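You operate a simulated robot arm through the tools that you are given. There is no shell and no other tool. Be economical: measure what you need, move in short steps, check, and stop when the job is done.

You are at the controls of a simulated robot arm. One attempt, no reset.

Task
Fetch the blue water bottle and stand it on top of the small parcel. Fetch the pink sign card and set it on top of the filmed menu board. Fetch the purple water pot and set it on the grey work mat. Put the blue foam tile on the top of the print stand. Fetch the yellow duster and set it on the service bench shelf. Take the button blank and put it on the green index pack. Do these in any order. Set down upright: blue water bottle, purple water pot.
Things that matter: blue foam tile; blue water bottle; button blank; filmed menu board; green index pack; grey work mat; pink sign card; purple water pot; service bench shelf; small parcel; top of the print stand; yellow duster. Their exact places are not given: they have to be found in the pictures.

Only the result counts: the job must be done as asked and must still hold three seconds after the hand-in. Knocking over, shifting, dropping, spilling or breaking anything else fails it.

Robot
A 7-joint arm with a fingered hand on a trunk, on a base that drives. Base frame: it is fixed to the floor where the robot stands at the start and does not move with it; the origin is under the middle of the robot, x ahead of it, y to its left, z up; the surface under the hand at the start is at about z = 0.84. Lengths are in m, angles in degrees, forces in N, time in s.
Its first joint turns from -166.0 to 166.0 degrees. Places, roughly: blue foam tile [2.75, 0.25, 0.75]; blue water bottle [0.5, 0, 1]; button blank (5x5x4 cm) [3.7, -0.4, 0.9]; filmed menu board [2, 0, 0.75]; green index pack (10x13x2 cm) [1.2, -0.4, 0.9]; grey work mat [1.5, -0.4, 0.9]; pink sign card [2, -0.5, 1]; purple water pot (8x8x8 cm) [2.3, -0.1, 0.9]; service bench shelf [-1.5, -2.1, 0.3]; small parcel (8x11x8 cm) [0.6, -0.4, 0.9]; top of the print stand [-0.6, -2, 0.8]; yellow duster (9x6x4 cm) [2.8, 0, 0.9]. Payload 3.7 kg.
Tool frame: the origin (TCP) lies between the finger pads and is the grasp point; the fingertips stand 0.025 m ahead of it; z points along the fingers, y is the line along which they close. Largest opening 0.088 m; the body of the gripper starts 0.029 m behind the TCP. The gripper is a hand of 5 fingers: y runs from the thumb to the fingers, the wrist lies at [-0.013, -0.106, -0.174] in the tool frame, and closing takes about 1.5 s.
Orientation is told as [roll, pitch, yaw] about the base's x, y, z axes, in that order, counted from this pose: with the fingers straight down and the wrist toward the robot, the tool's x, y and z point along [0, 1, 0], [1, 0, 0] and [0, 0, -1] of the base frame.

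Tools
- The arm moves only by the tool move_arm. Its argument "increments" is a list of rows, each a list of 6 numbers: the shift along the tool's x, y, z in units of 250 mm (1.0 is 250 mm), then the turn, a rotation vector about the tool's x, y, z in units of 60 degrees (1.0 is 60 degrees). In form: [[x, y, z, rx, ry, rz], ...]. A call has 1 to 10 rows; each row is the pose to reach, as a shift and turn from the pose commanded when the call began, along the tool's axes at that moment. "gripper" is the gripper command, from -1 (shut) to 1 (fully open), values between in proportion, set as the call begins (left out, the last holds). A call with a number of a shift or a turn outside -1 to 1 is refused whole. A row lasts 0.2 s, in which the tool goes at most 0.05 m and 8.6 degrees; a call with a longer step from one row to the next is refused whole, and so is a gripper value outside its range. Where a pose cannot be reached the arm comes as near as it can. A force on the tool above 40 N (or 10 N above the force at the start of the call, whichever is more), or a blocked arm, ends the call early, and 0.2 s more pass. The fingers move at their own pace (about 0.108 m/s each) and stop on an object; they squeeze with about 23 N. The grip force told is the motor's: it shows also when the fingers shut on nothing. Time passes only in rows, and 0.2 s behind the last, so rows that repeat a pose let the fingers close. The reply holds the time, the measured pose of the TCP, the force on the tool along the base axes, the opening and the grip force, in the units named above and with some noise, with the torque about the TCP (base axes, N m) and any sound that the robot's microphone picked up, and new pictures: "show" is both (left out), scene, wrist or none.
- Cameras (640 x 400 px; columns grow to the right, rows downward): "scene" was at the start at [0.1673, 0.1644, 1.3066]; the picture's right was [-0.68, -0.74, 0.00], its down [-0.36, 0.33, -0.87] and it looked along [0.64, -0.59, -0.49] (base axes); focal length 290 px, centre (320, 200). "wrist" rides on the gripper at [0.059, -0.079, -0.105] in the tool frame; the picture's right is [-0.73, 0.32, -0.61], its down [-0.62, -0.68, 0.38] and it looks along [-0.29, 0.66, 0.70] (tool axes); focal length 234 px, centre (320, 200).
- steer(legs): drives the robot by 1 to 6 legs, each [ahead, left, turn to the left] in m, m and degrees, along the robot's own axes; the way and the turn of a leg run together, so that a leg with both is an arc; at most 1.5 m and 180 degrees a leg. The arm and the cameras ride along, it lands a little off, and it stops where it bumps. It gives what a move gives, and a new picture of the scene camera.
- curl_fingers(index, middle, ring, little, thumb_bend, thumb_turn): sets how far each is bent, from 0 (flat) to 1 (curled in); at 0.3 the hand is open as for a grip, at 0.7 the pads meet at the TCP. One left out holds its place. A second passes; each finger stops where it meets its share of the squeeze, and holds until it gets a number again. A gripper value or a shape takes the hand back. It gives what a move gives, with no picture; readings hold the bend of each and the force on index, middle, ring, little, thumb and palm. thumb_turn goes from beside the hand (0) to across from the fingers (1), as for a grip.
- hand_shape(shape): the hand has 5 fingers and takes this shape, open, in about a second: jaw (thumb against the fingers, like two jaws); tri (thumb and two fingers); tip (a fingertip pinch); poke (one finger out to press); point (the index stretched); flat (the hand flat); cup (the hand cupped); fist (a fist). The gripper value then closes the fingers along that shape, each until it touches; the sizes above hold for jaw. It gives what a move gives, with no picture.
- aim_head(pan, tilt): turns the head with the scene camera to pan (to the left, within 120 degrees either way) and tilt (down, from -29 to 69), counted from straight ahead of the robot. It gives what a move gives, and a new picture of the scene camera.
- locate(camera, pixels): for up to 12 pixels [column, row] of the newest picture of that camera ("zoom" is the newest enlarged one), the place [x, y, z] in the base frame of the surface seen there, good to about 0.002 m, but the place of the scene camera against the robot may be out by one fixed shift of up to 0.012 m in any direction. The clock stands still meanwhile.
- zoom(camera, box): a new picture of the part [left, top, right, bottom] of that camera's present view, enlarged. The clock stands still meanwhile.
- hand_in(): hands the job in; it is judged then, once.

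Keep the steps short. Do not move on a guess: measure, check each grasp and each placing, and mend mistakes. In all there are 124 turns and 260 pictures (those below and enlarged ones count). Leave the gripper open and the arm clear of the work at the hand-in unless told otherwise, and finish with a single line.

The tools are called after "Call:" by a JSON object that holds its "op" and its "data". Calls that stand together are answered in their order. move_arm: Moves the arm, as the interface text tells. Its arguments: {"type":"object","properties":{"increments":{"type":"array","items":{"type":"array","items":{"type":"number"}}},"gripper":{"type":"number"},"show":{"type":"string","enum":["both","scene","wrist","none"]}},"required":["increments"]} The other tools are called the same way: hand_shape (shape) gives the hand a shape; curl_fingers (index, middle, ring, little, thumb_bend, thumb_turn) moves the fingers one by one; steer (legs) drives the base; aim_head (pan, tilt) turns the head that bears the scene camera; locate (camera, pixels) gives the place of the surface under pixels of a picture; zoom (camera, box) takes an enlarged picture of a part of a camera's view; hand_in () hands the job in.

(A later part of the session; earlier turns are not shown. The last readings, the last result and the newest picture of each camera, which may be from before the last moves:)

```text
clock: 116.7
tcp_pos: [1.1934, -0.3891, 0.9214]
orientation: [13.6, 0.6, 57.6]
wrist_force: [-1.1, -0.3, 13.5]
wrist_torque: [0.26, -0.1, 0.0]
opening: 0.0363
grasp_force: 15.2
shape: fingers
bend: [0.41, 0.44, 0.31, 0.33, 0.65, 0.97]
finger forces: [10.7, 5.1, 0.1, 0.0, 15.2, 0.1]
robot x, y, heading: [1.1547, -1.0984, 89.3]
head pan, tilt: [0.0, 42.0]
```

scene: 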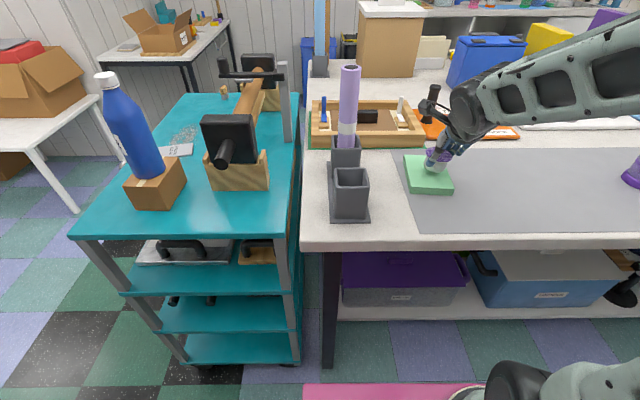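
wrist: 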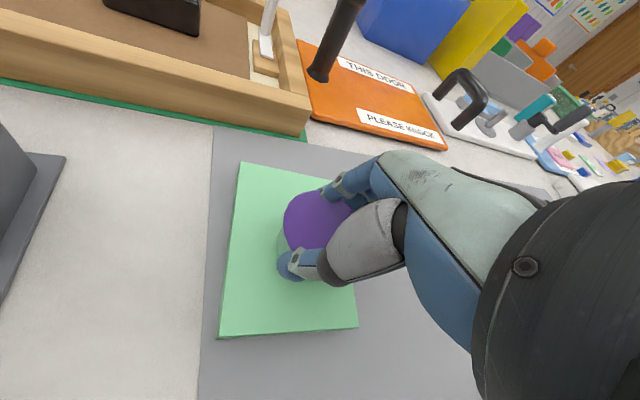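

Contact. Ease and open thumb, index and middle, then rise.

Call:
{"op": "curl_fingers", "data": {"index": 0.25, "middle": 0.28, "thumb_bend": 0.4}}

Call:
{"op": "move_arm", "data": {"increments": [[0.01, 0, -0.04, 0, 0, 0], [0.03, 0, -0.14, 0, 0, 0], [0.06, 0, -0.28, 0, 0, 0], [0.1, 0, -0.46, 0, 0, 0], [0.14, 0, -0.64, 0, 0, 0]]}}

Call:
{"op": "zoom", "data": {"camera": "scene", "box": [380, 120, 500, 210]}}

```text
clock: 117.7
tcp_pos: [1.1933, -0.3902, 0.9207]
orientation: [13.3, 0.8, 57.6]
wrist_force: [-0.3, 0.2, -0.7]
wrist_torque: [-0.01, 0.0, 0.0]
opening: 0.08
grasp_force: 0.0
shape: fingers
bend: [0.25, 0.28, 0.31, 0.33, 0.4, 0.99]
finger forces: [0.1, 0.1, 0.1, 0.1, 0.0, 0.0]
robot x, y, heading: [1.1558, -1.0997, 89.0]
head pan, tilt: [0.0, 42.0]
```

```text
clock: 118.9
tcp_pos: [1.1975, -0.39, 1.0851]
orientation: [13.3, 0.8, 57.7]
wrist_force: [-0.1, 0.4, -0.1]
wrist_torque: [-0.01, -0.01, -0.01]
opening: 0.08
grasp_force: 0.0
shape: fingers
bend: [0.25, 0.28, 0.31, 0.33, 0.4, 0.99]
finger forces: [0.0, 0.0, 0.1, 0.1, 0.0, 0.1]
robot x, y, heading: [1.1572, -1.0996, 89.0]
head pan, tilt: [0.0, 42.0]
```

scene: 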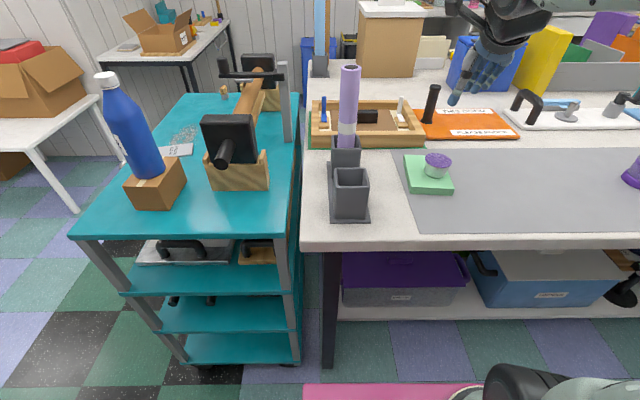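
wrist: 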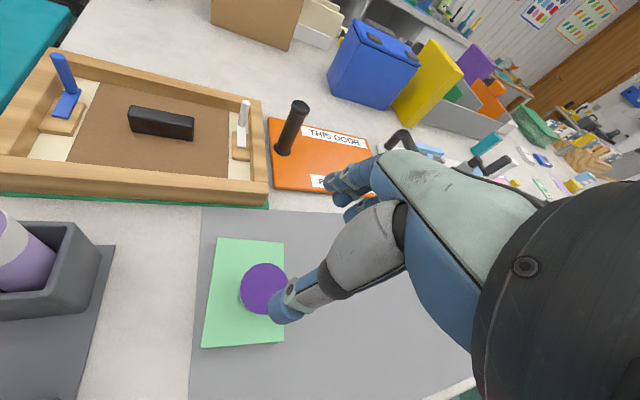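

```text
4.44 times, centred on (440, 165) of scene
```

zoom: 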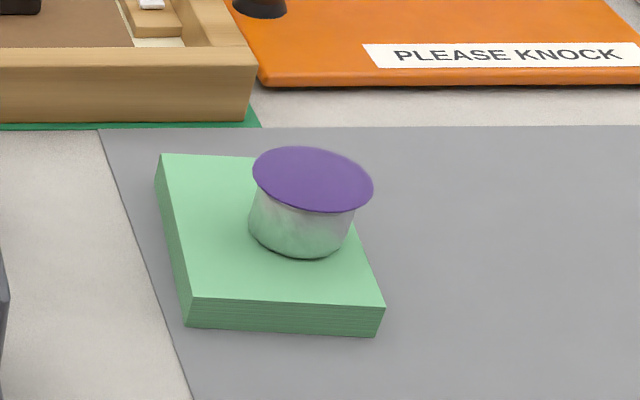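

Blank sits on the pack. Raise, pull back, untilt, and drive to x≈2.7 for the duster.

Call:
{"op": "move_arm", "data": {"increments": [[0.04, 0, -0.18, 0, 0, 0], [0.08, 0, -0.36, 0, 0, 0], [0.135, 0, -0.55, 0, 0, 0], [0.05, -0.14, -0.6, 0, -0.05, 0], [-0.04, -0.28, -0.62, 0, -0.1, 0], [-0.12, -0.42, -0.64, 0, -0.15, 0], [-0.2, -0.55, -0.66, 0, -0.2, 0], [-0.28, -0.677, -0.68, 0, -0.225, 0]], "gripper": 1, "show": "none"}}

Call:
{"op": "steer", "data": {"legs": [[0, -1.45, 1], [0.13, 0, 0]]}}

```text
clock: 120.7
tcp_pos: [1.1984, -0.5879, 1.2347]
orientation: [-0.2, 0.8, 57.6]
wrist_force: [0.5, -0.3, -0.8]
wrist_torque: [0.03, 0.01, -0.03]
opening: 0.0879
grasp_force: 0.1
shape: jaw
bend: [0.3, 0.3, 0.3, 0.3, 0.3, 0.98]
finger forces: [0.0, 0.0, 0.0, 0.1, 0.1, 0.0]
robot x, y, heading: [1.158, -1.0967, 89.1]
head pan, tilt: [0.0, 42.0]
```

```text
clock: 128.8
tcp_pos: [2.6442, -0.457, 1.2358]
orientation: [-0.1, 0.8, 59.3]
wrist_force: [0.0, -0.5, -0.4]
wrist_torque: [0.03, -0.02, 0.01]
opening: 0.0878
grasp_force: 0.0
shape: jaw
bend: [0.3, 0.3, 0.3, 0.3, 0.3, 0.98]
finger forces: [0.1, 0.1, 0.0, 0.1, 0.1, 0.1]
robot x, y, heading: [2.6151, -0.9661, 90.8]
head pan, tilt: [0.0, 42.0]
```

scene: 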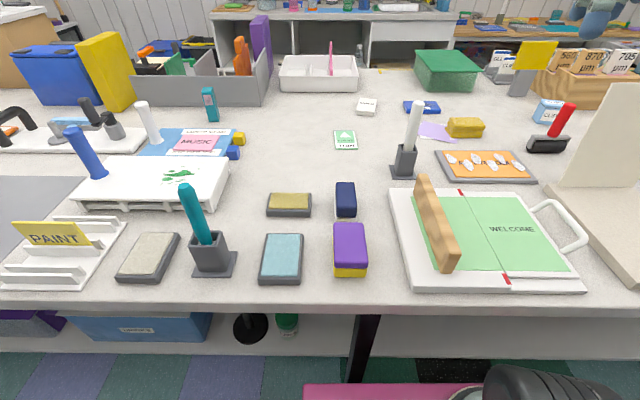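

Call:
{"op": "zoom", "data": {"camera": "scene", "box": [390, 80, 510, 170]}}

Call:
{"op": "locate", "data": {"camera": "zoom", "pixels": [[330, 190], [250, 170], [420, 165], [340, 245], [415, 235], [300, 215], [70, 110], [180, 100], [120, 120], [130, 150], [340, 165]]}}

```text
4.44 times, centred on (450, 125) of scene
```

zoom: 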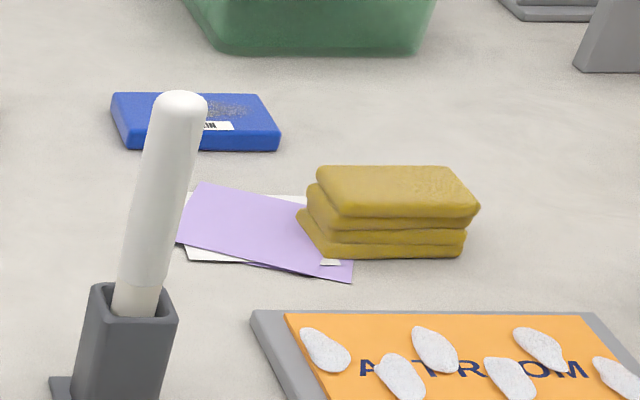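

```text
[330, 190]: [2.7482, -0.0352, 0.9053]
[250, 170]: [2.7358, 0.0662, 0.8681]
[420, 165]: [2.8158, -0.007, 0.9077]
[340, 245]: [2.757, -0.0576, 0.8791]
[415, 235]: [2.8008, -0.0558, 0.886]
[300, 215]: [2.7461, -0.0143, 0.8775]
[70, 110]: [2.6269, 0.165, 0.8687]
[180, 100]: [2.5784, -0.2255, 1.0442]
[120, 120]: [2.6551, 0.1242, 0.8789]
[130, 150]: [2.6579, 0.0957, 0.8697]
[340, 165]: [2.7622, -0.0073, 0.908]
```

Duster centre ≈(2.78,-0.03), top ≈0.897. Shift the robot 0.15 m right and bring the hand above-front of it for the wrist camera, yaw back to 90°.

Call:
{"op": "steer", "data": {"legs": [[0, -0.15, -0.8]]}}

Call:
{"op": "move_arm", "data": {"increments": [[0, 0, 0, 0, 0, -0.14], [0, 0, 0, 0, 0, -0.28], [0, 0, 0, 0, 0, -0.42], [0, 0, 0, 0, 0, -0.52]], "show": "none"}}

```text
clock: 130.2
tcp_pos: [2.8008, -0.456, 1.2345]
orientation: [-0.2, 0.9, 58.4]
wrist_force: [0.8, -0.1, -0.7]
wrist_torque: [-0.01, 0.01, 0.03]
opening: 0.0878
grasp_force: 0.1
shape: jaw
bend: [0.3, 0.3, 0.3, 0.3, 0.3, 0.98]
finger forces: [0.1, 0.1, 0.0, 0.0, 0.0, 0.0]
robot x, y, heading: [2.7671, -0.9682, 90.1]
head pan, tilt: [0.0, 42.0]
```

scene: 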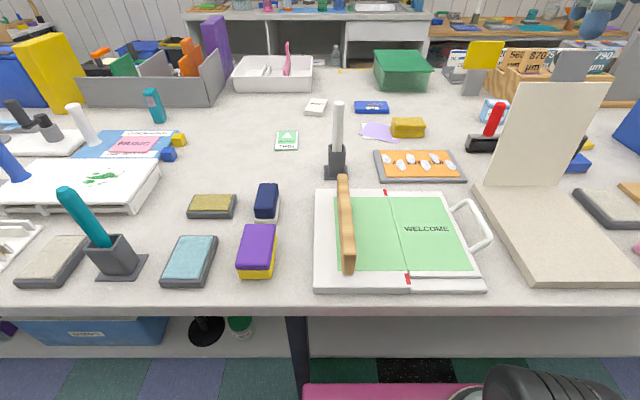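

```text
clock: 131.2
tcp_pos: [2.8015, -0.4562, 1.2364]
orientation: [0.4, 0.7, 89.7]
wrist_force: [0.3, -0.2, -0.3]
wrist_torque: [0.01, -0.02, -0.02]
opening: 0.0878
grasp_force: 0.0
shape: jaw
bend: [0.3, 0.3, 0.3, 0.3, 0.3, 0.98]
finger forces: [0.0, 0.0, 0.1, 0.0, 0.1, 0.0]
robot x, y, heading: [2.7642, -0.9636, 89.9]
head pan, tilt: [0.0, 42.0]
```

Call:
{"op": "move_arm", "data": {"increments": [[0.015, 0.143, 0.1, 0, 0, 0], [0.03, 0.286, 0.2, 0, 0, 0], [0.046, 0.429, 0.3, 0, 0, 0], [0.061, 0.572, 0.4, 0, 0, 0], [0.076, 0.715, 0.5, 0, 0, 0], [0.092, 0.858, 0.6, 0, 0, 0], [0.107, 1.0, 0.705, 0, 0, 0]], "show": "wrist"}}

Call:
{"op": "zoom", "data": {"camera": "wrist", "box": [180, 80, 380, 240]}}

```text
clock: 132.8
tcp_pos: [2.7746, -0.2089, 1.0567]
orientation: [0.3, 0.7, 89.5]
wrist_force: [-0.2, -0.7, -0.2]
wrist_torque: [0.04, 0.03, -0.02]
opening: 0.088
grasp_force: 0.1
shape: jaw
bend: [0.3, 0.3, 0.3, 0.3, 0.3, 0.98]
finger forces: [0.1, 0.0, 0.0, 0.0, 0.0, 0.0]
robot x, y, heading: [2.7648, -0.9672, 90.1]
head pan, tilt: [0.0, 42.0]
```

wrist: 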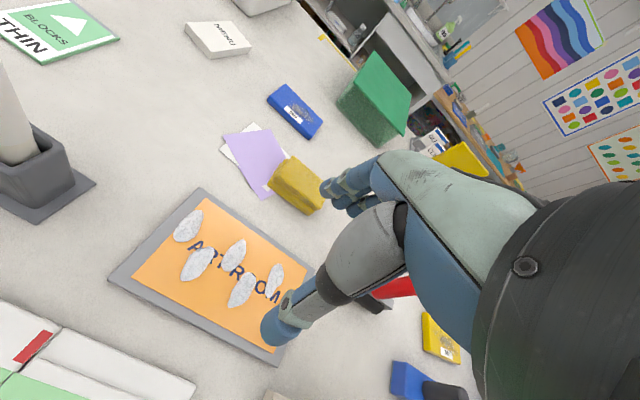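

```text
2.50 times, centred on (280, 160) of wrist
```

zoom: 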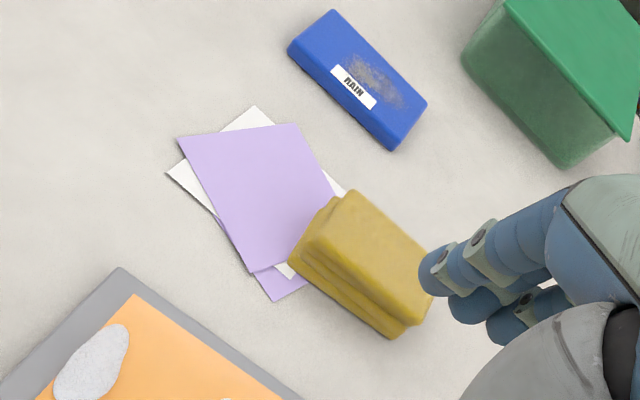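

Call:
{"op": "locate", "data": {"camera": "zoom", "pixels": [[350, 195], [310, 235], [405, 315], [430, 280], [370, 250], [290, 265], [385, 335], [335, 15], [293, 48], [390, 143], [422, 103], [358, 80]]}}

```text
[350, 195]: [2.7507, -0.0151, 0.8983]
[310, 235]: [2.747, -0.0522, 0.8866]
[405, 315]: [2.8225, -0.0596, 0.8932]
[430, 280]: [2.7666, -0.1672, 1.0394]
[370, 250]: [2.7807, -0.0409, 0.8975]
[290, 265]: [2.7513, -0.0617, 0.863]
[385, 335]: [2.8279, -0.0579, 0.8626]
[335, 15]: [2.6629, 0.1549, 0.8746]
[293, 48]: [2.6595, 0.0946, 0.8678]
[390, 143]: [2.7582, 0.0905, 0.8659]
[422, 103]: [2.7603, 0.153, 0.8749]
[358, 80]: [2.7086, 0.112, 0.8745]
```

Duster x 2.745–2.828, y −0.063…−0.005, top 0.8975. Move above, then down to TCP z 0.892 and close.

Call:
{"op": "move_arm", "data": {"increments": [[-0.008, 0.14, 0.05, 0, 0, 0], [-0.016, 0.28, 0.1, 0, 0, 0], [-0.024, 0.42, 0.15, 0, 0, 0], [-0.032, 0.56, 0.2, 0, 0, 0], [-0.042, 0.7, 0.26, 0, 0, 0], [-0.042, 0.7, 0.36, 0, 0, 0], [-0.042, 0.7, 0.36, 0, 0, 0]]}}

```text
clock: 134.4
tcp_pos: [2.7876, -0.0349, 0.9629]
orientation: [0.3, 0.7, 89.6]
wrist_force: [0.3, -1.2, 0.4]
wrist_torque: [0.02, 0.0, -0.02]
opening: 0.0876
grasp_force: 0.1
shape: jaw
bend: [0.3, 0.3, 0.3, 0.3, 0.3, 0.98]
finger forces: [0.1, 0.0, 0.0, 0.0, 0.1, 0.0]
robot x, y, heading: [2.7704, -0.9681, 90.1]
head pan, tilt: [0.0, 42.0]
```

scene: 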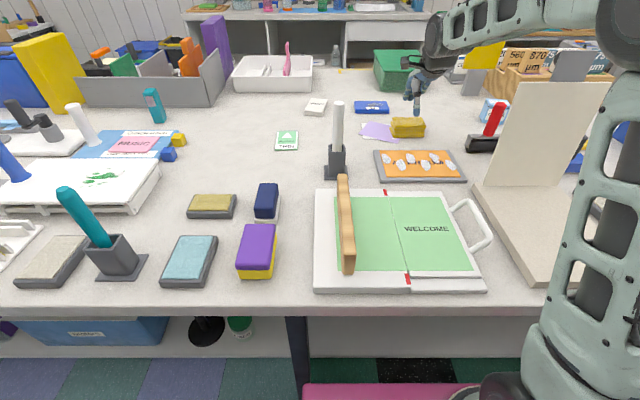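
wrist: 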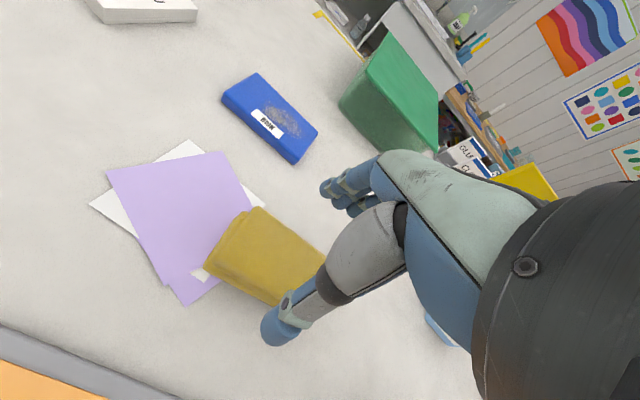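

Call:
{"op": "move_arm", "data": {"increments": [[0.02, 0, 0.1, 0, 0, 0], [0.02, 0, 0.2, 0, 0, 0], [0.02, 0, 0.284, 0, 0, 0]], "show": "none"}}

Call:
{"op": "move_arm", "data": {"increments": [[0, 0, 0, 0, 0, 0], [0, 0, 0, 0, 0, 0], [0, 0, 0, 0, 0, 0], [0, 0, 0, 0, 0, 0], [0, 0, 0, 0, 0, 0], [0, 0, 0, 0, 0, 0], [0, 0, 0, 0, 0, 0]], "gripper": -1, "show": "wrist"}}

```text
clock: 135.2
tcp_pos: [2.7806, -0.0364, 0.8913]
orientation: [0.4, 0.7, 89.6]
wrist_force: [0.0, 0.3, -0.1]
wrist_torque: [0.01, -0.03, -0.02]
opening: 0.0877
grasp_force: 0.1
shape: jaw
bend: [0.3, 0.3, 0.3, 0.3, 0.3, 0.98]
finger forces: [0.1, 0.2, 0.1, 0.0, 0.0, 0.1]
robot x, y, heading: [2.7645, -0.9676, 90.3]
head pan, tilt: [0.0, 42.0]
```

```text
clock: 136.8
tcp_pos: [2.7808, -0.0353, 0.8926]
orientation: [0.2, 0.6, 89.6]
wrist_force: [0.8, 0.2, 0.3]
wrist_torque: [-0.02, -0.03, -0.05]
opening: 0.0491
grasp_force: 23.0
shape: jaw
bend: [0.74, 0.43, 0.41, 0.42, 0.66, 0.99]
finger forces: [11.1, 6.1, 2.5, 1.3, 21.1, 0.1]
robot x, y, heading: [2.7633, -0.9696, 89.9]
head pan, tilt: [0.0, 42.0]
```

wrist: 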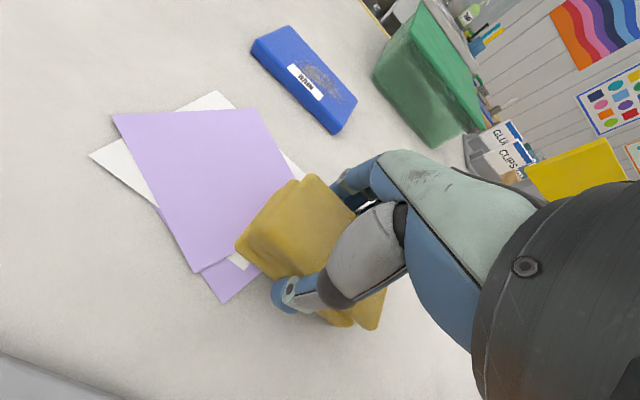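

Good grip on the duster. Lift 0.2 m, pull back, check.

Call:
{"op": "move_arm", "data": {"increments": [[0, 0, -0.1, 0, 0, 0], [0, 0, -0.25, 0, 0, 0], [0, 0, -0.44, 0, 0, 0], [0, 0, -0.63, 0, 0, 0], [0, 0, -0.82, 0, 0, 0], [0, -0.1, -0.98, 0, 0, 0], [0, -0.29, -1.0, 0, 0, 0], [0, -0.48, -1.0, 0, 0, 0]]}}

```text
clock: 138.6
tcp_pos: [2.7824, -0.152, 1.1436]
orientation: [0.3, 0.9, 89.7]
wrist_force: [0.1, 0.4, -1.0]
wrist_torque: [-0.02, 0.0, -0.02]
opening: 0.049
grasp_force: 23.4
shape: jaw
bend: [0.74, 0.44, 0.41, 0.43, 0.66, 0.99]
finger forces: [11.1, 6.0, 2.7, 1.3, 21.1, 0.0]
robot x, y, heading: [2.7652, -0.9662, 90.0]
head pan, tilt: [0.0, 42.0]
```

scene: 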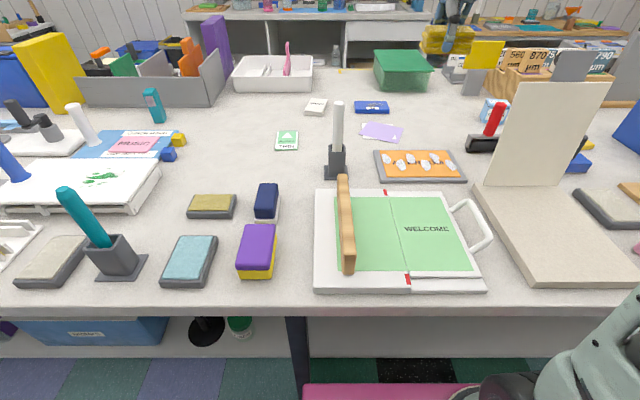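
wrist: 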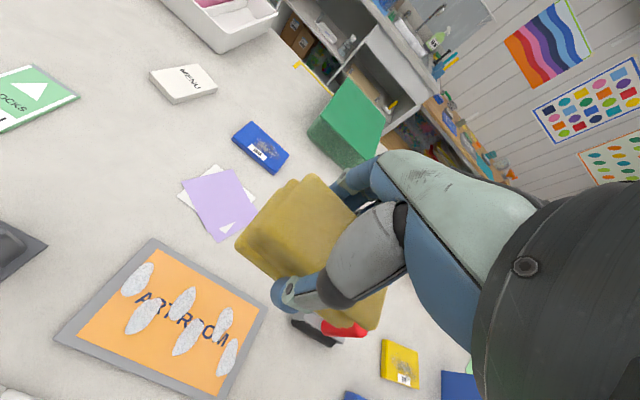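

Papers untouched. Retract the arm, then drive left along the aisle to about x=-1.2 with the hand high.

Call:
{"op": "move_arm", "data": {"increments": [[0, -0.17, -0.1, 0, 0, 0], [0, -0.34, -0.2, 0, 0, 0], [0, -0.51, -0.3, 0, 0, 0], [0, -0.68, -0.4, 0, 0, 0], [0, -0.85, -0.45, 0, 0, 0], [0, -1.0, -0.45, 0, 0, 0]], "show": "none"}}

Call:
{"op": "move_arm", "data": {"increments": [[0, -0.18, 0, 0, 0, 0], [0, -0.36, 0, 0, 0, 0], [0, -0.5, 0, 0, 0, 0]], "show": "none"}}

Call:
{"op": "steer", "data": {"legs": [[-0.18, 0, 0], [0, 1.45, 0], [0, 1.45, 0], [0, 1.0, 0], [0, 0, 90]]}}

```text
clock: 140.0
tcp_pos: [2.7789, -0.4012, 1.2603]
orientation: [0.2, 0.8, 89.6]
wrist_force: [-0.1, -0.4, -0.1]
wrist_torque: [-0.04, 0.01, 0.01]
opening: 0.049
grasp_force: 23.2
shape: jaw
bend: [0.74, 0.44, 0.41, 0.43, 0.66, 0.99]
finger forces: [11.1, 6.0, 2.7, 1.3, 21.2, 0.0]
robot x, y, heading: [2.7694, -0.9655, 90.0]
head pan, tilt: [0.0, 42.0]
```

```text
clock: 140.8
tcp_pos: [2.7787, -0.5269, 1.2605]
orientation: [0.3, 0.7, 89.6]
wrist_force: [0.4, -0.6, -0.7]
wrist_torque: [0.03, 0.01, 0.01]
opening: 0.0488
grasp_force: 23.1
shape: jaw
bend: [0.74, 0.44, 0.41, 0.43, 0.66, 0.99]
finger forces: [11.1, 6.0, 2.7, 1.3, 21.1, 0.0]
robot x, y, heading: [2.7681, -0.9679, 90.1]
head pan, tilt: [0.0, 42.0]
```

```text
clock: 164.5
tcp_pos: [-1.5583, -1.0963, 1.2607]
orientation: [0.3, 0.7, 178.8]
wrist_force: [0.0, -0.2, -0.8]
wrist_torque: [0.03, 0.01, 0.02]
opening: 0.0487
grasp_force: 23.4
shape: jaw
bend: [0.74, 0.44, 0.42, 0.43, 0.66, 0.99]
finger forces: [10.9, 5.9, 2.6, 1.3, 20.9, 0.0]
robot x, y, heading: [-1.1144, -1.1154, 179.2]
head pan, tilt: [0.0, 42.0]
```

scene: 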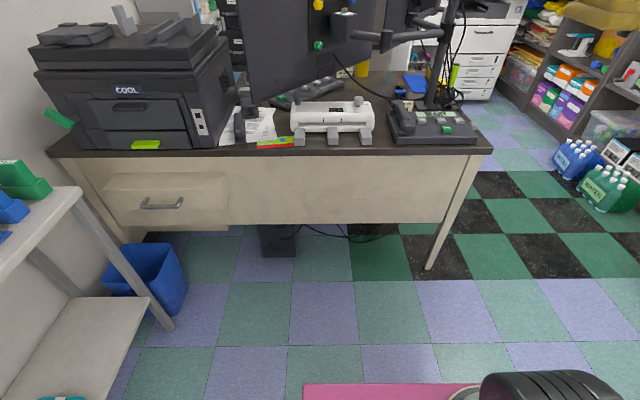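

Call:
{"op": "steer", "data": {"legs": [[0, 0, 90]]}}

Call:
{"op": "aim_head", "data": {"pan": 0, "tilt": 25}}

```text
clock: 168.7
tcp_pos: [-1.143, -1.5558, 1.2612]
orientation: [0.3, 0.7, -92.1]
wrist_force: [1.3, 0.2, -0.9]
wrist_torque: [0.01, 0.0, 0.03]
opening: 0.0483
grasp_force: 23.4
shape: jaw
bend: [0.74, 0.44, 0.42, 0.43, 0.66, 0.99]
finger forces: [10.9, 5.9, 2.7, 1.3, 20.7, 0.0]
robot x, y, heading: [-1.1186, -1.1154, -91.5]
head pan, tilt: [0.0, 42.0]
```

scene: 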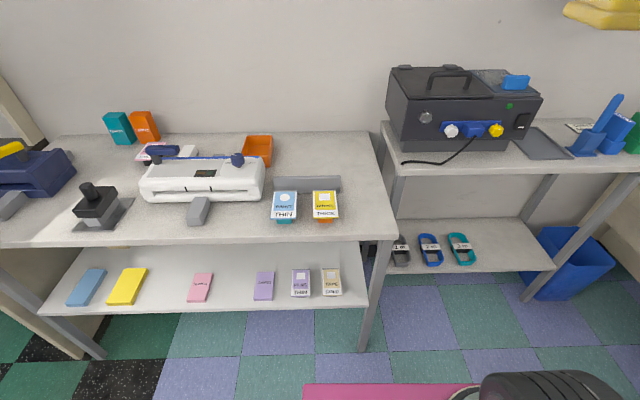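

```text
clock: 169.5
tcp_pos: [-1.143, -1.5564, 1.2617]
orientation: [0.3, 0.7, -92.0]
wrist_force: [0.1, -0.9, -0.8]
wrist_torque: [-0.02, -0.01, 0.0]
opening: 0.0482
grasp_force: 22.9
shape: jaw
bend: [0.74, 0.44, 0.42, 0.43, 0.66, 0.99]
finger forces: [10.9, 5.7, 2.7, 1.3, 20.7, 0.0]
robot x, y, heading: [-1.1188, -1.1169, -91.6]
head pan, tilt: [0.0, 25.0]
```

scene: 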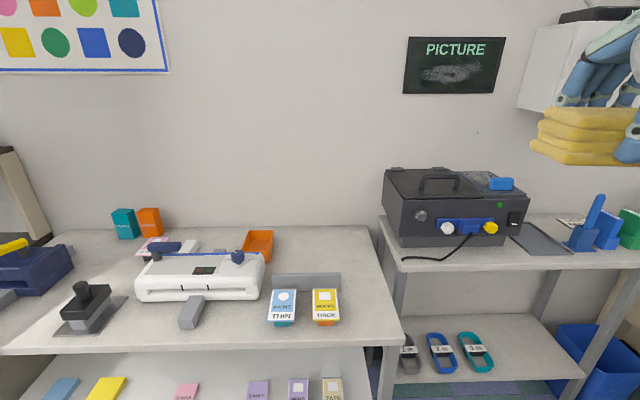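

Call:
{"op": "aim_head", "data": {"pan": -15, "tilt": 45}}

Call:
{"op": "zoom", "data": {"camera": "scene", "box": [200, 100, 520, 320]}}

```text
clock: 170.3
tcp_pos: [-1.1433, -1.5554, 1.2616]
orientation: [0.3, 0.7, -92.0]
wrist_force: [-0.5, 1.0, -0.5]
wrist_torque: [0.02, 0.01, -0.01]
opening: 0.0483
grasp_force: 22.9
shape: jaw
bend: [0.74, 0.44, 0.42, 0.43, 0.66, 0.99]
finger forces: [10.9, 5.9, 2.7, 1.3, 20.7, 0.1]
robot x, y, heading: [-1.1177, -1.1179, -91.7]
head pan, tilt: [-15.0, 45.0]
```

scene: 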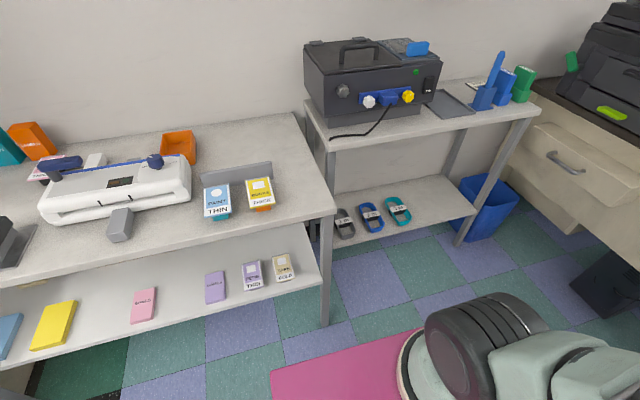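

```text
1.82 times, centred on (360, 210) of scene
```

zoom: 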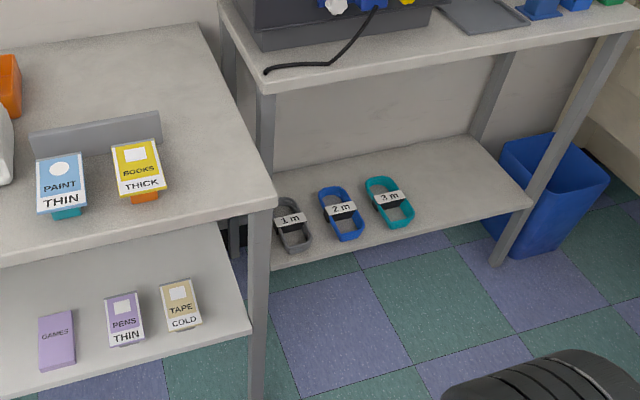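

Call:
{"op": "locate", "data": {"camera": "scene", "pixels": [[345, 245], [475, 214], [450, 178], [430, 205], [330, 205], [300, 110], [255, 170], [325, 130], [530, 120], [150, 130], [400, 210], [345, 190]]}}

Call:
{"op": "aim_head", "data": {"pan": 25, "tilt": 35}}

```text
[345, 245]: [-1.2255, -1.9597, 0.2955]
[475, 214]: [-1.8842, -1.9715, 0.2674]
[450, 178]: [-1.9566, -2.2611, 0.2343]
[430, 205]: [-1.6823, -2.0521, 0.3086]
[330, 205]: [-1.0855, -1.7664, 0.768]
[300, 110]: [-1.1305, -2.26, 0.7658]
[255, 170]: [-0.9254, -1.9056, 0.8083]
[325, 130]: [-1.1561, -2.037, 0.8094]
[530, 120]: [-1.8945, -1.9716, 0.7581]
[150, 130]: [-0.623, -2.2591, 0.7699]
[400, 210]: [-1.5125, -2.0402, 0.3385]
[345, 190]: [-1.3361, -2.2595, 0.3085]
```

```text
clock: 171.4
tcp_pos: [-1.1425, -1.5551, 1.2609]
orientation: [0.4, 0.7, -92.0]
wrist_force: [0.1, 0.4, -0.2]
wrist_torque: [0.02, 0.01, -0.03]
opening: 0.0482
grasp_force: 23.0
shape: jaw
bend: [0.74, 0.44, 0.42, 0.43, 0.66, 0.99]
finger forces: [10.9, 5.8, 2.8, 1.2, 20.7, 0.0]
robot x, y, heading: [-1.1204, -1.1156, -91.4]
head pan, tilt: [25.0, 35.0]
```

scene: 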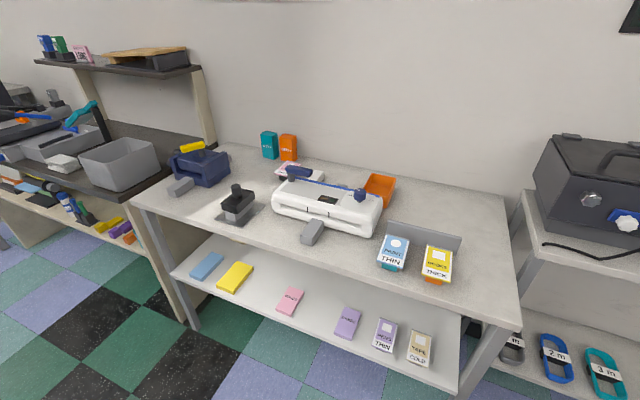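

Service bench shelf: x −1.13…−1.9, y −1.97…−2.26, z≈0.299; free spot right of the "3 m" loop near (−1.72,−2.01). I move the robot to about (−1.62,−1.26).

Call:
{"op": "steer", "data": {"legs": [[0, -0.5, 1.5], [0.145, 0, 0]]}}

Call:
{"op": "aim_head", "data": {"pan": -5, "tilt": 50}}

```text
clock: 175.3
tcp_pos: [-1.6309, -1.6958, 1.2619]
orientation: [0.2, 0.7, -90.5]
wrist_force: [0.8, -0.1, -0.1]
wrist_torque: [0.0, 0.01, 0.04]
opening: 0.0483
grasp_force: 23.3
shape: jaw
bend: [0.74, 0.44, 0.42, 0.43, 0.66, 0.99]
finger forces: [11.0, 5.9, 2.6, 1.3, 20.8, 0.0]
robot x, y, heading: [-1.6179, -1.2574, -90.0]
head pan, tilt: [25.0, 35.0]
```

scene: 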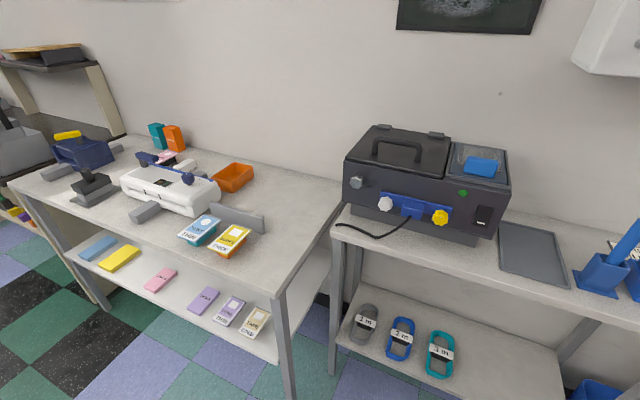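

```text
clock: 176.2
tcp_pos: [-1.6312, -1.6964, 1.2618]
orientation: [0.3, 0.7, -90.5]
wrist_force: [-0.5, -0.3, -1.0]
wrist_torque: [0.01, 0.02, -0.01]
opening: 0.048
grasp_force: 23.2
shape: jaw
bend: [0.74, 0.44, 0.42, 0.43, 0.66, 0.99]
finger forces: [11.0, 5.8, 2.6, 1.3, 20.8, 0.1]
robot x, y, heading: [-1.6172, -1.2561, -90.1]
head pan, tilt: [-5.0, 50.0]
```

scene: 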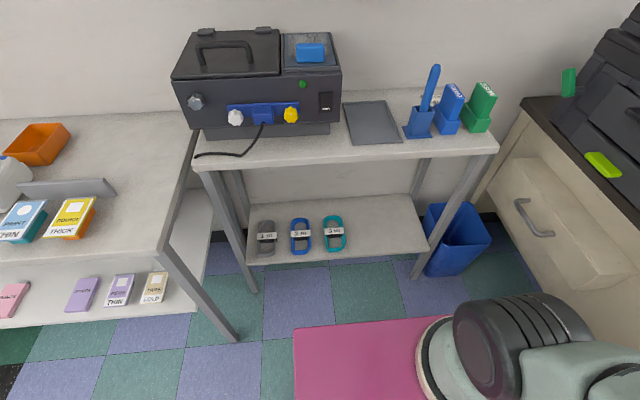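

Call:
{"op": "locate", "data": {"camera": "scene", "pixels": [[385, 225], [400, 250], [345, 255], [425, 248], [405, 200], [335, 218], [347, 240], [350, 158], [490, 150], [400, 325], [300, 330], [520, 200]]}}

```text
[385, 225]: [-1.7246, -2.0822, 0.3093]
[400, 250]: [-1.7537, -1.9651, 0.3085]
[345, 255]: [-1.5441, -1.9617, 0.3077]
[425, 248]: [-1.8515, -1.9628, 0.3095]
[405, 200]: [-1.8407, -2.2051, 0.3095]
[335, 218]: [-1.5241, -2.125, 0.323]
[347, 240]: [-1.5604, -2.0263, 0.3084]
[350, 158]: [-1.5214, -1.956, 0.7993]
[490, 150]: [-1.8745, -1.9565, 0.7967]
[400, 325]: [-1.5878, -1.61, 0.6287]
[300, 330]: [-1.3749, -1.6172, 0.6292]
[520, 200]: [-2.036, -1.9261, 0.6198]
```

Shelf surface ≈0.299, front edge y −1.963; robot tray front y −1.61. I bring the hand into the gap in front of the bench: (−1.70,−1.83,1.0).

Call:
{"op": "move_arm", "data": {"increments": [[-0.04, 0.08, 0.143, 0, 0, 0], [-0.08, 0.16, 0.286, 0, 0, 0], [-0.12, 0.24, 0.429, 0, 0, 0], [-0.16, 0.32, 0.572, 0, 0, 0], [-0.2, 0.4, 0.715, 0, 0, 0], [-0.24, 0.47, 0.858, 0, 0, 0], [-0.28, 0.54, 1.0, 0, 0, 0]], "show": "none"}}

Call:
{"op": "move_arm", "data": {"increments": [[0, 0, 0.16, 0, 0, 0], [0, 0, 0.32, 0, 0, 0], [0, 0, 0.48, 0, 0, 0], [0, 0, 0.64, 0, 0, 0], [0, 0, 0.8, 0, 0, 0], [0, 0, 0.96, 0, 0, 0]]}}

```text
clock: 177.8
tcp_pos: [-1.7003, -1.8261, 1.0074]
orientation: [0.3, 0.7, -90.5]
wrist_force: [0.4, -0.4, -0.9]
wrist_torque: [0.0, 0.01, -0.03]
opening: 0.048
grasp_force: 23.4
shape: jaw
bend: [0.74, 0.44, 0.42, 0.43, 0.66, 0.99]
finger forces: [11.0, 5.7, 2.6, 1.3, 20.8, 0.1]
robot x, y, heading: [-1.6173, -1.2514, -90.1]
head pan, tilt: [-5.0, 50.0]
```

```text
clock: 179.2
tcp_pos: [-1.7089, -1.9063, 0.8181]
orientation: [0.3, 0.7, -90.5]
wrist_force: [-0.8, 0.3, -0.4]
wrist_torque: [0.0, 0.0, 0.0]
opening: 0.0479
grasp_force: 22.6
shape: jaw
bend: [0.74, 0.44, 0.42, 0.44, 0.66, 0.98]
finger forces: [11.1, 5.8, 2.7, 1.4, 20.8, 0.0]
out of reach, approached as far as the arm can: row 3, 4, 5, 6
robot x, y, heading: [-1.6197, -1.2572, -90.3]
head pan, tilt: [-5.0, 50.0]
```

scene: 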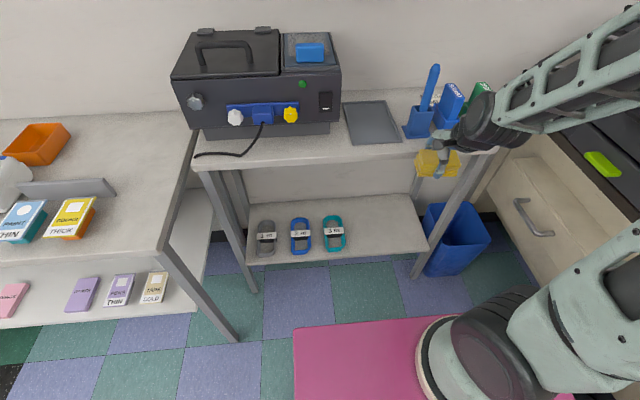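
wrist: 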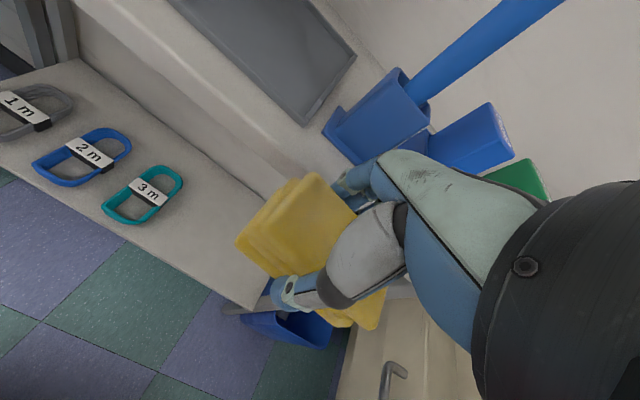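

Straight down this close to the robot is out of reach (arm folded). I'll raise, back the robot 0.17 m, lower in the gap farther from the robot, then insert by driving forward.

Call:
{"op": "move_arm", "data": {"increments": [[0, -0.05, -0.15, 0, 0, 0], [0, -0.1, -0.3, 0, 0, 0], [0, -0.1, -0.4, 0, 0, 0]], "show": "none"}}

Call:
{"op": "steer", "data": {"legs": [[-0.17, 0, 0]]}}

```text
clock: 180.0
tcp_pos: [-1.7102, -1.8816, 0.9182]
orientation: [0.3, 0.7, -90.6]
wrist_force: [-0.5, 0.1, -0.7]
wrist_torque: [0.02, 0.02, -0.03]
opening: 0.0483
grasp_force: 23.0
shape: jaw
bend: [0.74, 0.44, 0.42, 0.44, 0.66, 0.98]
finger forces: [11.0, 5.7, 2.6, 1.3, 20.7, 0.1]
robot x, y, heading: [-1.6176, -1.2528, -90.2]
head pan, tilt: [-5.0, 50.0]
```

```text
clock: 181.5
tcp_pos: [-1.7087, -1.7126, 0.9181]
orientation: [0.3, 0.7, -90.4]
wrist_force: [0.6, -0.8, -1.0]
wrist_torque: [-0.01, 0.03, -0.03]
opening: 0.0482
grasp_force: 22.8
shape: jaw
bend: [0.74, 0.44, 0.42, 0.44, 0.66, 0.98]
finger forces: [11.0, 5.7, 2.8, 1.3, 20.7, 0.0]
robot x, y, heading: [-1.6194, -1.0897, -90.0]
head pan, tilt: [-5.0, 50.0]
```

scene: 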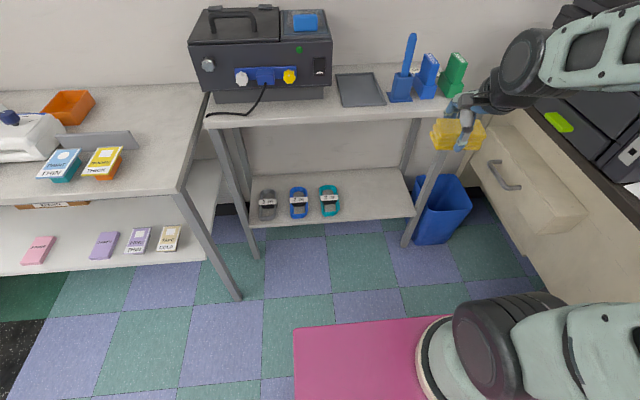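

Call:
{"op": "move_arm", "data": {"increments": [[0, 0.18, 0, 0, 0, 0], [0, 0.36, 0, 0, 0, 0], [0, 0.54, 0, 0, 0, 0], [0, 0.54, 0.18, 0, 0, 0], [0, 0.54, 0.36, 0, 0, 0], [0, 0.54, 0.54, 0, 0, 0], [0, 0.54, 0.72, 0, 0, 0], [0, 0.54, 0.9, 0, 0, 0]]}}

```text
clock: 183.3
tcp_pos: [-1.7086, -1.8433, 0.6925]
orientation: [0.3, 0.7, -90.5]
wrist_force: [-0.9, 0.2, -0.7]
wrist_torque: [0.03, 0.05, 0.0]
opening: 0.0478
grasp_force: 22.8
shape: jaw
bend: [0.74, 0.44, 0.42, 0.44, 0.66, 0.98]
finger forces: [11.0, 5.7, 2.7, 1.4, 20.8, 0.0]
robot x, y, heading: [-1.6186, -1.0872, -90.1]
head pan, tilt: [-5.0, 50.0]
```

scene: 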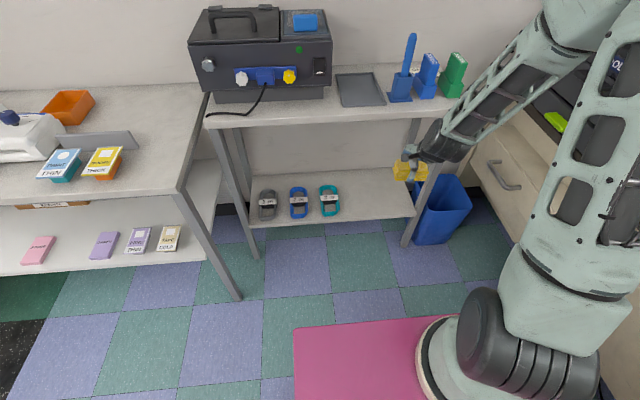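
wrist: 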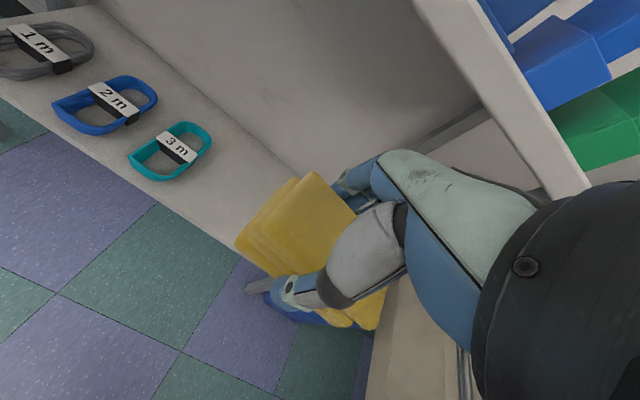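

Works. Continue down to z≈0.45.

Call:
{"op": "move_arm", "data": {"increments": [[0, 0, 0.18, 0, 0, 0], [0, 0, 0.36, 0, 0, 0], [0, 0, 0.54, 0, 0, 0], [0, 0, 0.72, 0, 0, 0], [0, 0, 0.9, 0, 0, 0], [0, 0, 0.96, 0, 0, 0]]}}

```text
clock: 184.7
tcp_pos: [-1.7088, -1.8411, 0.451]
orientation: [0.4, 0.8, -90.6]
wrist_force: [-0.7, 0.5, -0.2]
wrist_torque: [0.0, 0.02, 0.0]
opening: 0.048
grasp_force: 23.0
shape: jaw
bend: [0.74, 0.44, 0.42, 0.44, 0.66, 0.98]
finger forces: [10.9, 5.6, 2.7, 1.3, 20.6, 0.0]
robot x, y, heading: [-1.619, -1.0912, -90.2]
head pan, tilt: [-5.0, 50.0]
```

scene: 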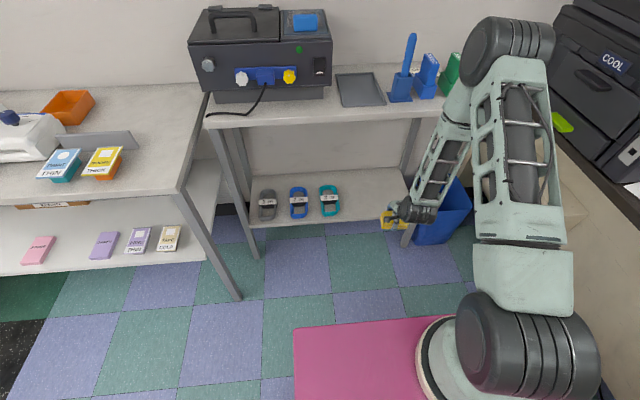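
wrist: 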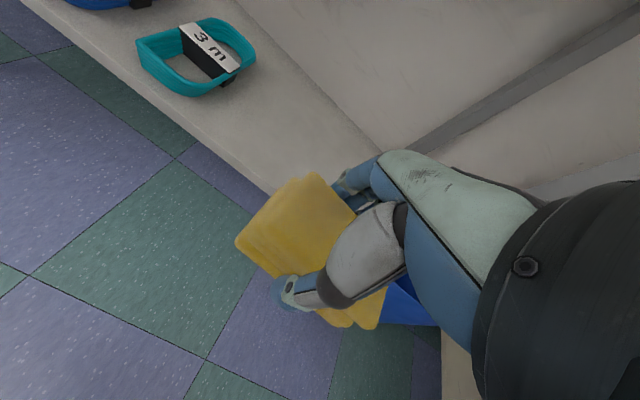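

Call:
{"op": "move_arm", "data": {"increments": [[0, 0, 0.12, 0, 0, 0], [0, 0, 0.24, 0, 0, 0], [0, 0, 0.36, 0, 0, 0]], "show": "scene"}}

Call:
{"op": "locate", "data": {"camera": "scene", "pixels": [[490, 50], [535, 45], [470, 60], [450, 130], [420, 170], [425, 205], [510, 20], [455, 100], [425, 60], [400, 90]]}}

```text
clock: 185.5
tcp_pos: [-1.7075, -1.8402, 0.3617]
orientation: [0.2, 0.7, -90.5]
wrist_force: [0.3, -0.3, -0.5]
wrist_torque: [-0.03, -0.02, 0.0]
opening: 0.0476
grasp_force: 23.3
shape: jaw
bend: [0.74, 0.44, 0.42, 0.44, 0.66, 0.98]
finger forces: [10.9, 5.6, 2.8, 1.3, 20.6, 0.1]
robot x, y, heading: [-1.6172, -1.0863, -89.7]
head pan, tilt: [-5.0, 50.0]
```

scene: 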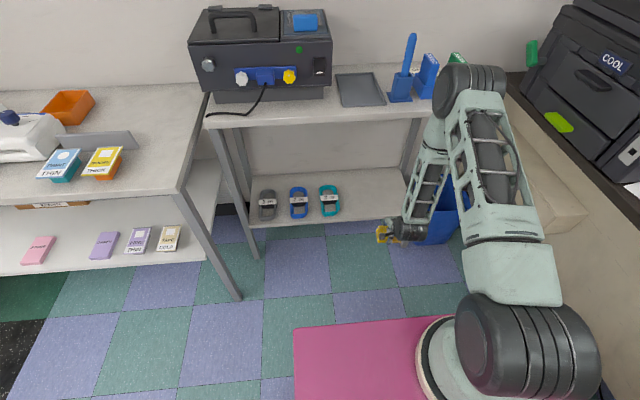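

```text
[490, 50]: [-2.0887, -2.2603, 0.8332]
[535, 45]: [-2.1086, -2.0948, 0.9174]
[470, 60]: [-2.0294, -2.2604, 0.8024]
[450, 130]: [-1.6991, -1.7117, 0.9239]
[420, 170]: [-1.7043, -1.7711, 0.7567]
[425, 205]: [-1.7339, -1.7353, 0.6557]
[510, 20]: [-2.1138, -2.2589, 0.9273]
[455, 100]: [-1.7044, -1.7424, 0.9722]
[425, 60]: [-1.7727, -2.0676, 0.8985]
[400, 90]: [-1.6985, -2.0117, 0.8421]
```

Elbow and forearm would come close to the bench top edge (y −1.957) when driving in. I tilt the hand forward 20° to put the wrist further back.

Call:
{"op": "move_arm", "data": {"increments": [[0, 0, 0, -0.12, 0, 0], [0, 0, 0, -0.24, 0, 0], [0, 0, 0, -0.36, 0, 0], [0, 0, 0, -0.36, 0, 0]], "show": "scene"}}

Call:
{"op": "zoom", "data": {"camera": "scene", "box": [340, 40, 600, 260]}}

```text
clock: 186.5
tcp_pos: [-1.7077, -1.84, 0.3621]
orientation: [0.4, -20.9, -90.5]
wrist_force: [1.0, 0.2, -0.9]
wrist_torque: [0.01, 0.01, 0.01]
opening: 0.0478
grasp_force: 22.9
shape: jaw
bend: [0.74, 0.44, 0.42, 0.44, 0.66, 0.98]
finger forces: [10.9, 5.6, 2.8, 1.3, 20.8, 0.0]
robot x, y, heading: [-1.6238, -1.0893, -90.0]
head pan, tilt: [-5.0, 50.0]
```

scene: 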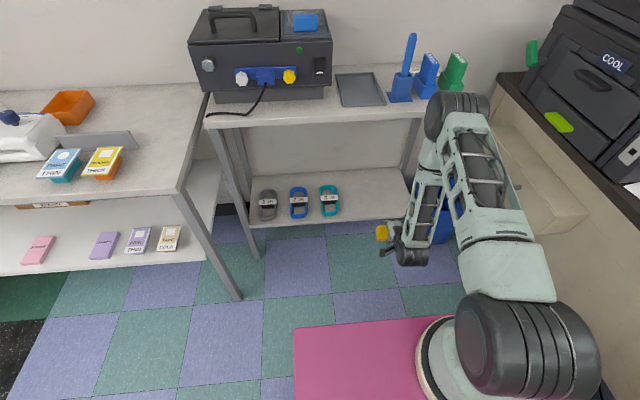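

```text
1.82 times, centred on (470, 150) of scene
```

zoom: 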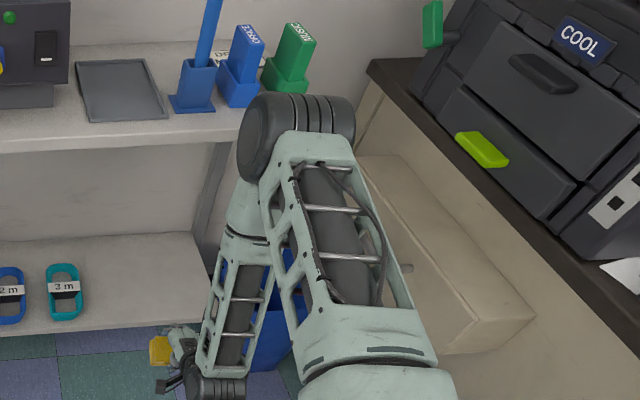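

Call:
{"op": "locate", "data": {"camera": "zoom", "pixels": [[250, 130], [300, 102], [245, 165], [232, 205], [232, 245], [225, 300], [220, 360], [255, 105], [345, 110]]}}

```text
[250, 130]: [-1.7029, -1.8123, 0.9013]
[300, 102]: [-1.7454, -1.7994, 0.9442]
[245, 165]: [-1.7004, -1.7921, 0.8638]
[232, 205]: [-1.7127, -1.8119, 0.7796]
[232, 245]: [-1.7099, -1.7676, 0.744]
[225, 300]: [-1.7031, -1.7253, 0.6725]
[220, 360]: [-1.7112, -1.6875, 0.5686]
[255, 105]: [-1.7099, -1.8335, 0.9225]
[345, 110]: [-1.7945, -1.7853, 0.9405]
```

Extending the arm instead (straighter elbow) keeps the elbow lower and further back from the bench edge. I extend the TCP forward 0.17 m in small rows.

Call:
{"op": "move_arm", "data": {"increments": [[0.0, 0.021, -0.056, 0, 0, 0], [-0.01, 0.13, -0.01, 0, 0, 0], [-0.02, 0.25, 0.03, 0, 0, 0], [-0.03, 0.37, 0.08, 0, 0, 0], [-0.04, 0.5, 0.13, 0, 0, 0], [-0.05, 0.64, 0.19, 0, 0, 0]]}}

```text
clock: 187.9
tcp_pos: [-1.7198, -2.0058, 0.3737]
orientation: [0.3, -20.9, -90.5]
wrist_force: [-0.1, 0.3, -0.6]
wrist_torque: [-0.01, -0.01, -0.01]
opening: 0.0478
grasp_force: 22.8
shape: jaw
bend: [0.74, 0.44, 0.42, 0.44, 0.66, 0.98]
finger forces: [11.0, 5.5, 2.7, 1.3, 20.7, 0.1]
robot x, y, heading: [-1.6179, -1.0907, -90.3]
head pan, tilt: [-5.0, 50.0]
```

scene: 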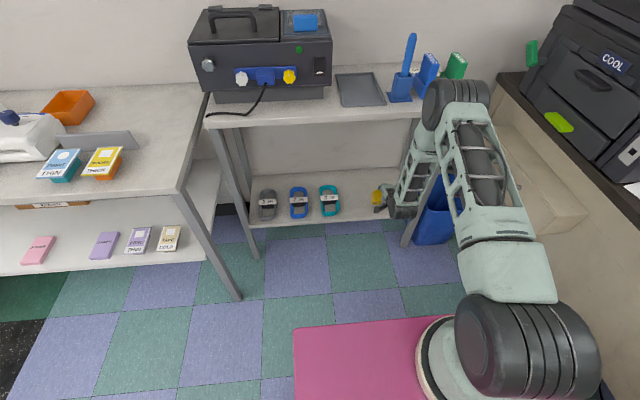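
wrist: 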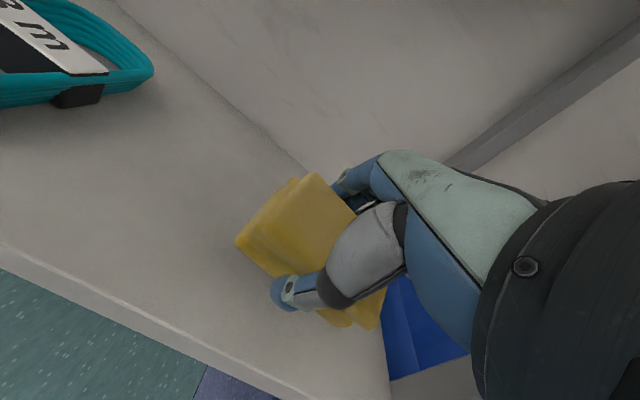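

Call:
{"op": "locate", "data": {"camera": "wrist", "pixels": [[150, 75], [388, 375], [385, 300], [200, 340], [240, 245], [350, 320], [240, 285], [300, 395]]}}

```text
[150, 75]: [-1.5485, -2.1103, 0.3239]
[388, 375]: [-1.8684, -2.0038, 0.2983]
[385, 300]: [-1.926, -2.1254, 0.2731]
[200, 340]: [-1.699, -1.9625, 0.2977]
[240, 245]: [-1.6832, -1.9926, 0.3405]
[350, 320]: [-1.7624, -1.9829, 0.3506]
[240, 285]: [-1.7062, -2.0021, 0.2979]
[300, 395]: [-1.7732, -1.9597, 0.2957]
```

Duster lies over the shelf (x −1.68…−1.76), near side y −1.993; shelf 0.298. Lower ~3 cm with 2 cm forward.

Call:
{"op": "move_arm", "data": {"increments": [[0, 0.02, 0.05, 0, 0, 0], [0, 0.028, 0.09, 0, 0, 0], [0, 0.028, 0.12, 0, 0, 0], [0, 0.028, 0.14, 0, 0, 0]], "show": "wrist"}}

```text
clock: 188.9
tcp_pos: [-1.7207, -2.0255, 0.3436]
orientation: [0.3, -20.9, -90.6]
wrist_force: [0.4, -0.6, -0.4]
wrist_torque: [0.02, 0.0, -0.01]
opening: 0.0478
grasp_force: 22.7
shape: jaw
bend: [0.74, 0.44, 0.42, 0.44, 0.66, 0.98]
finger forces: [11.0, 5.6, 2.6, 1.3, 20.7, 0.0]
robot x, y, heading: [-1.6163, -1.0828, -90.2]
head pan, tilt: [-5.0, 50.0]
```

wrist: 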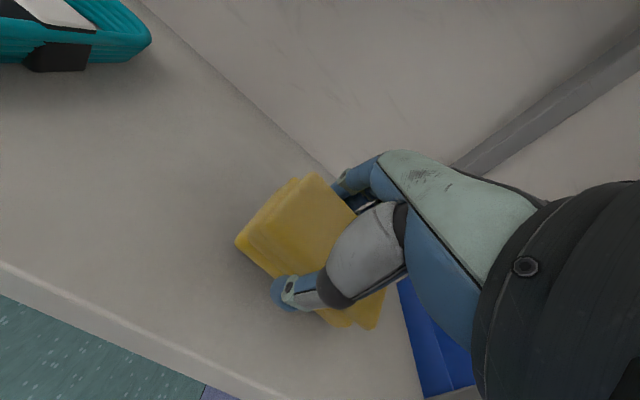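

Call:
{"op": "move_arm", "data": {"increments": [[0, -0.006, 0.015, 0, 0, 0], [0, -0.011, 0.03, 0, 0, 0], [0, -0.017, 0.045, 0, 0, 0], [0, -0.02, 0.052, 0, 0, 0]], "show": "none"}}

```text
clock: 189.9
tcp_pos: [-1.7218, -2.0295, 0.3345]
orientation: [0.4, -21.5, -90.7]
wrist_force: [-0.7, 4.0, 18.2]
wrist_torque: [0.47, 0.02, 0.03]
opening: 0.0481
grasp_force: 23.3
shape: jaw
bend: [0.74, 0.43, 0.41, 0.42, 0.71, 0.98]
finger forces: [13.2, 6.9, 3.0, 2.7, 26.0, 0.1]
robot x, y, heading: [-1.6189, -1.0805, -90.0]
head pan, tilt: [-5.0, 50.0]
stopped in row 4: the force on the tool passed its limit at 42 N (the readings are from after the stop); the commanded pose is now the measured one
```

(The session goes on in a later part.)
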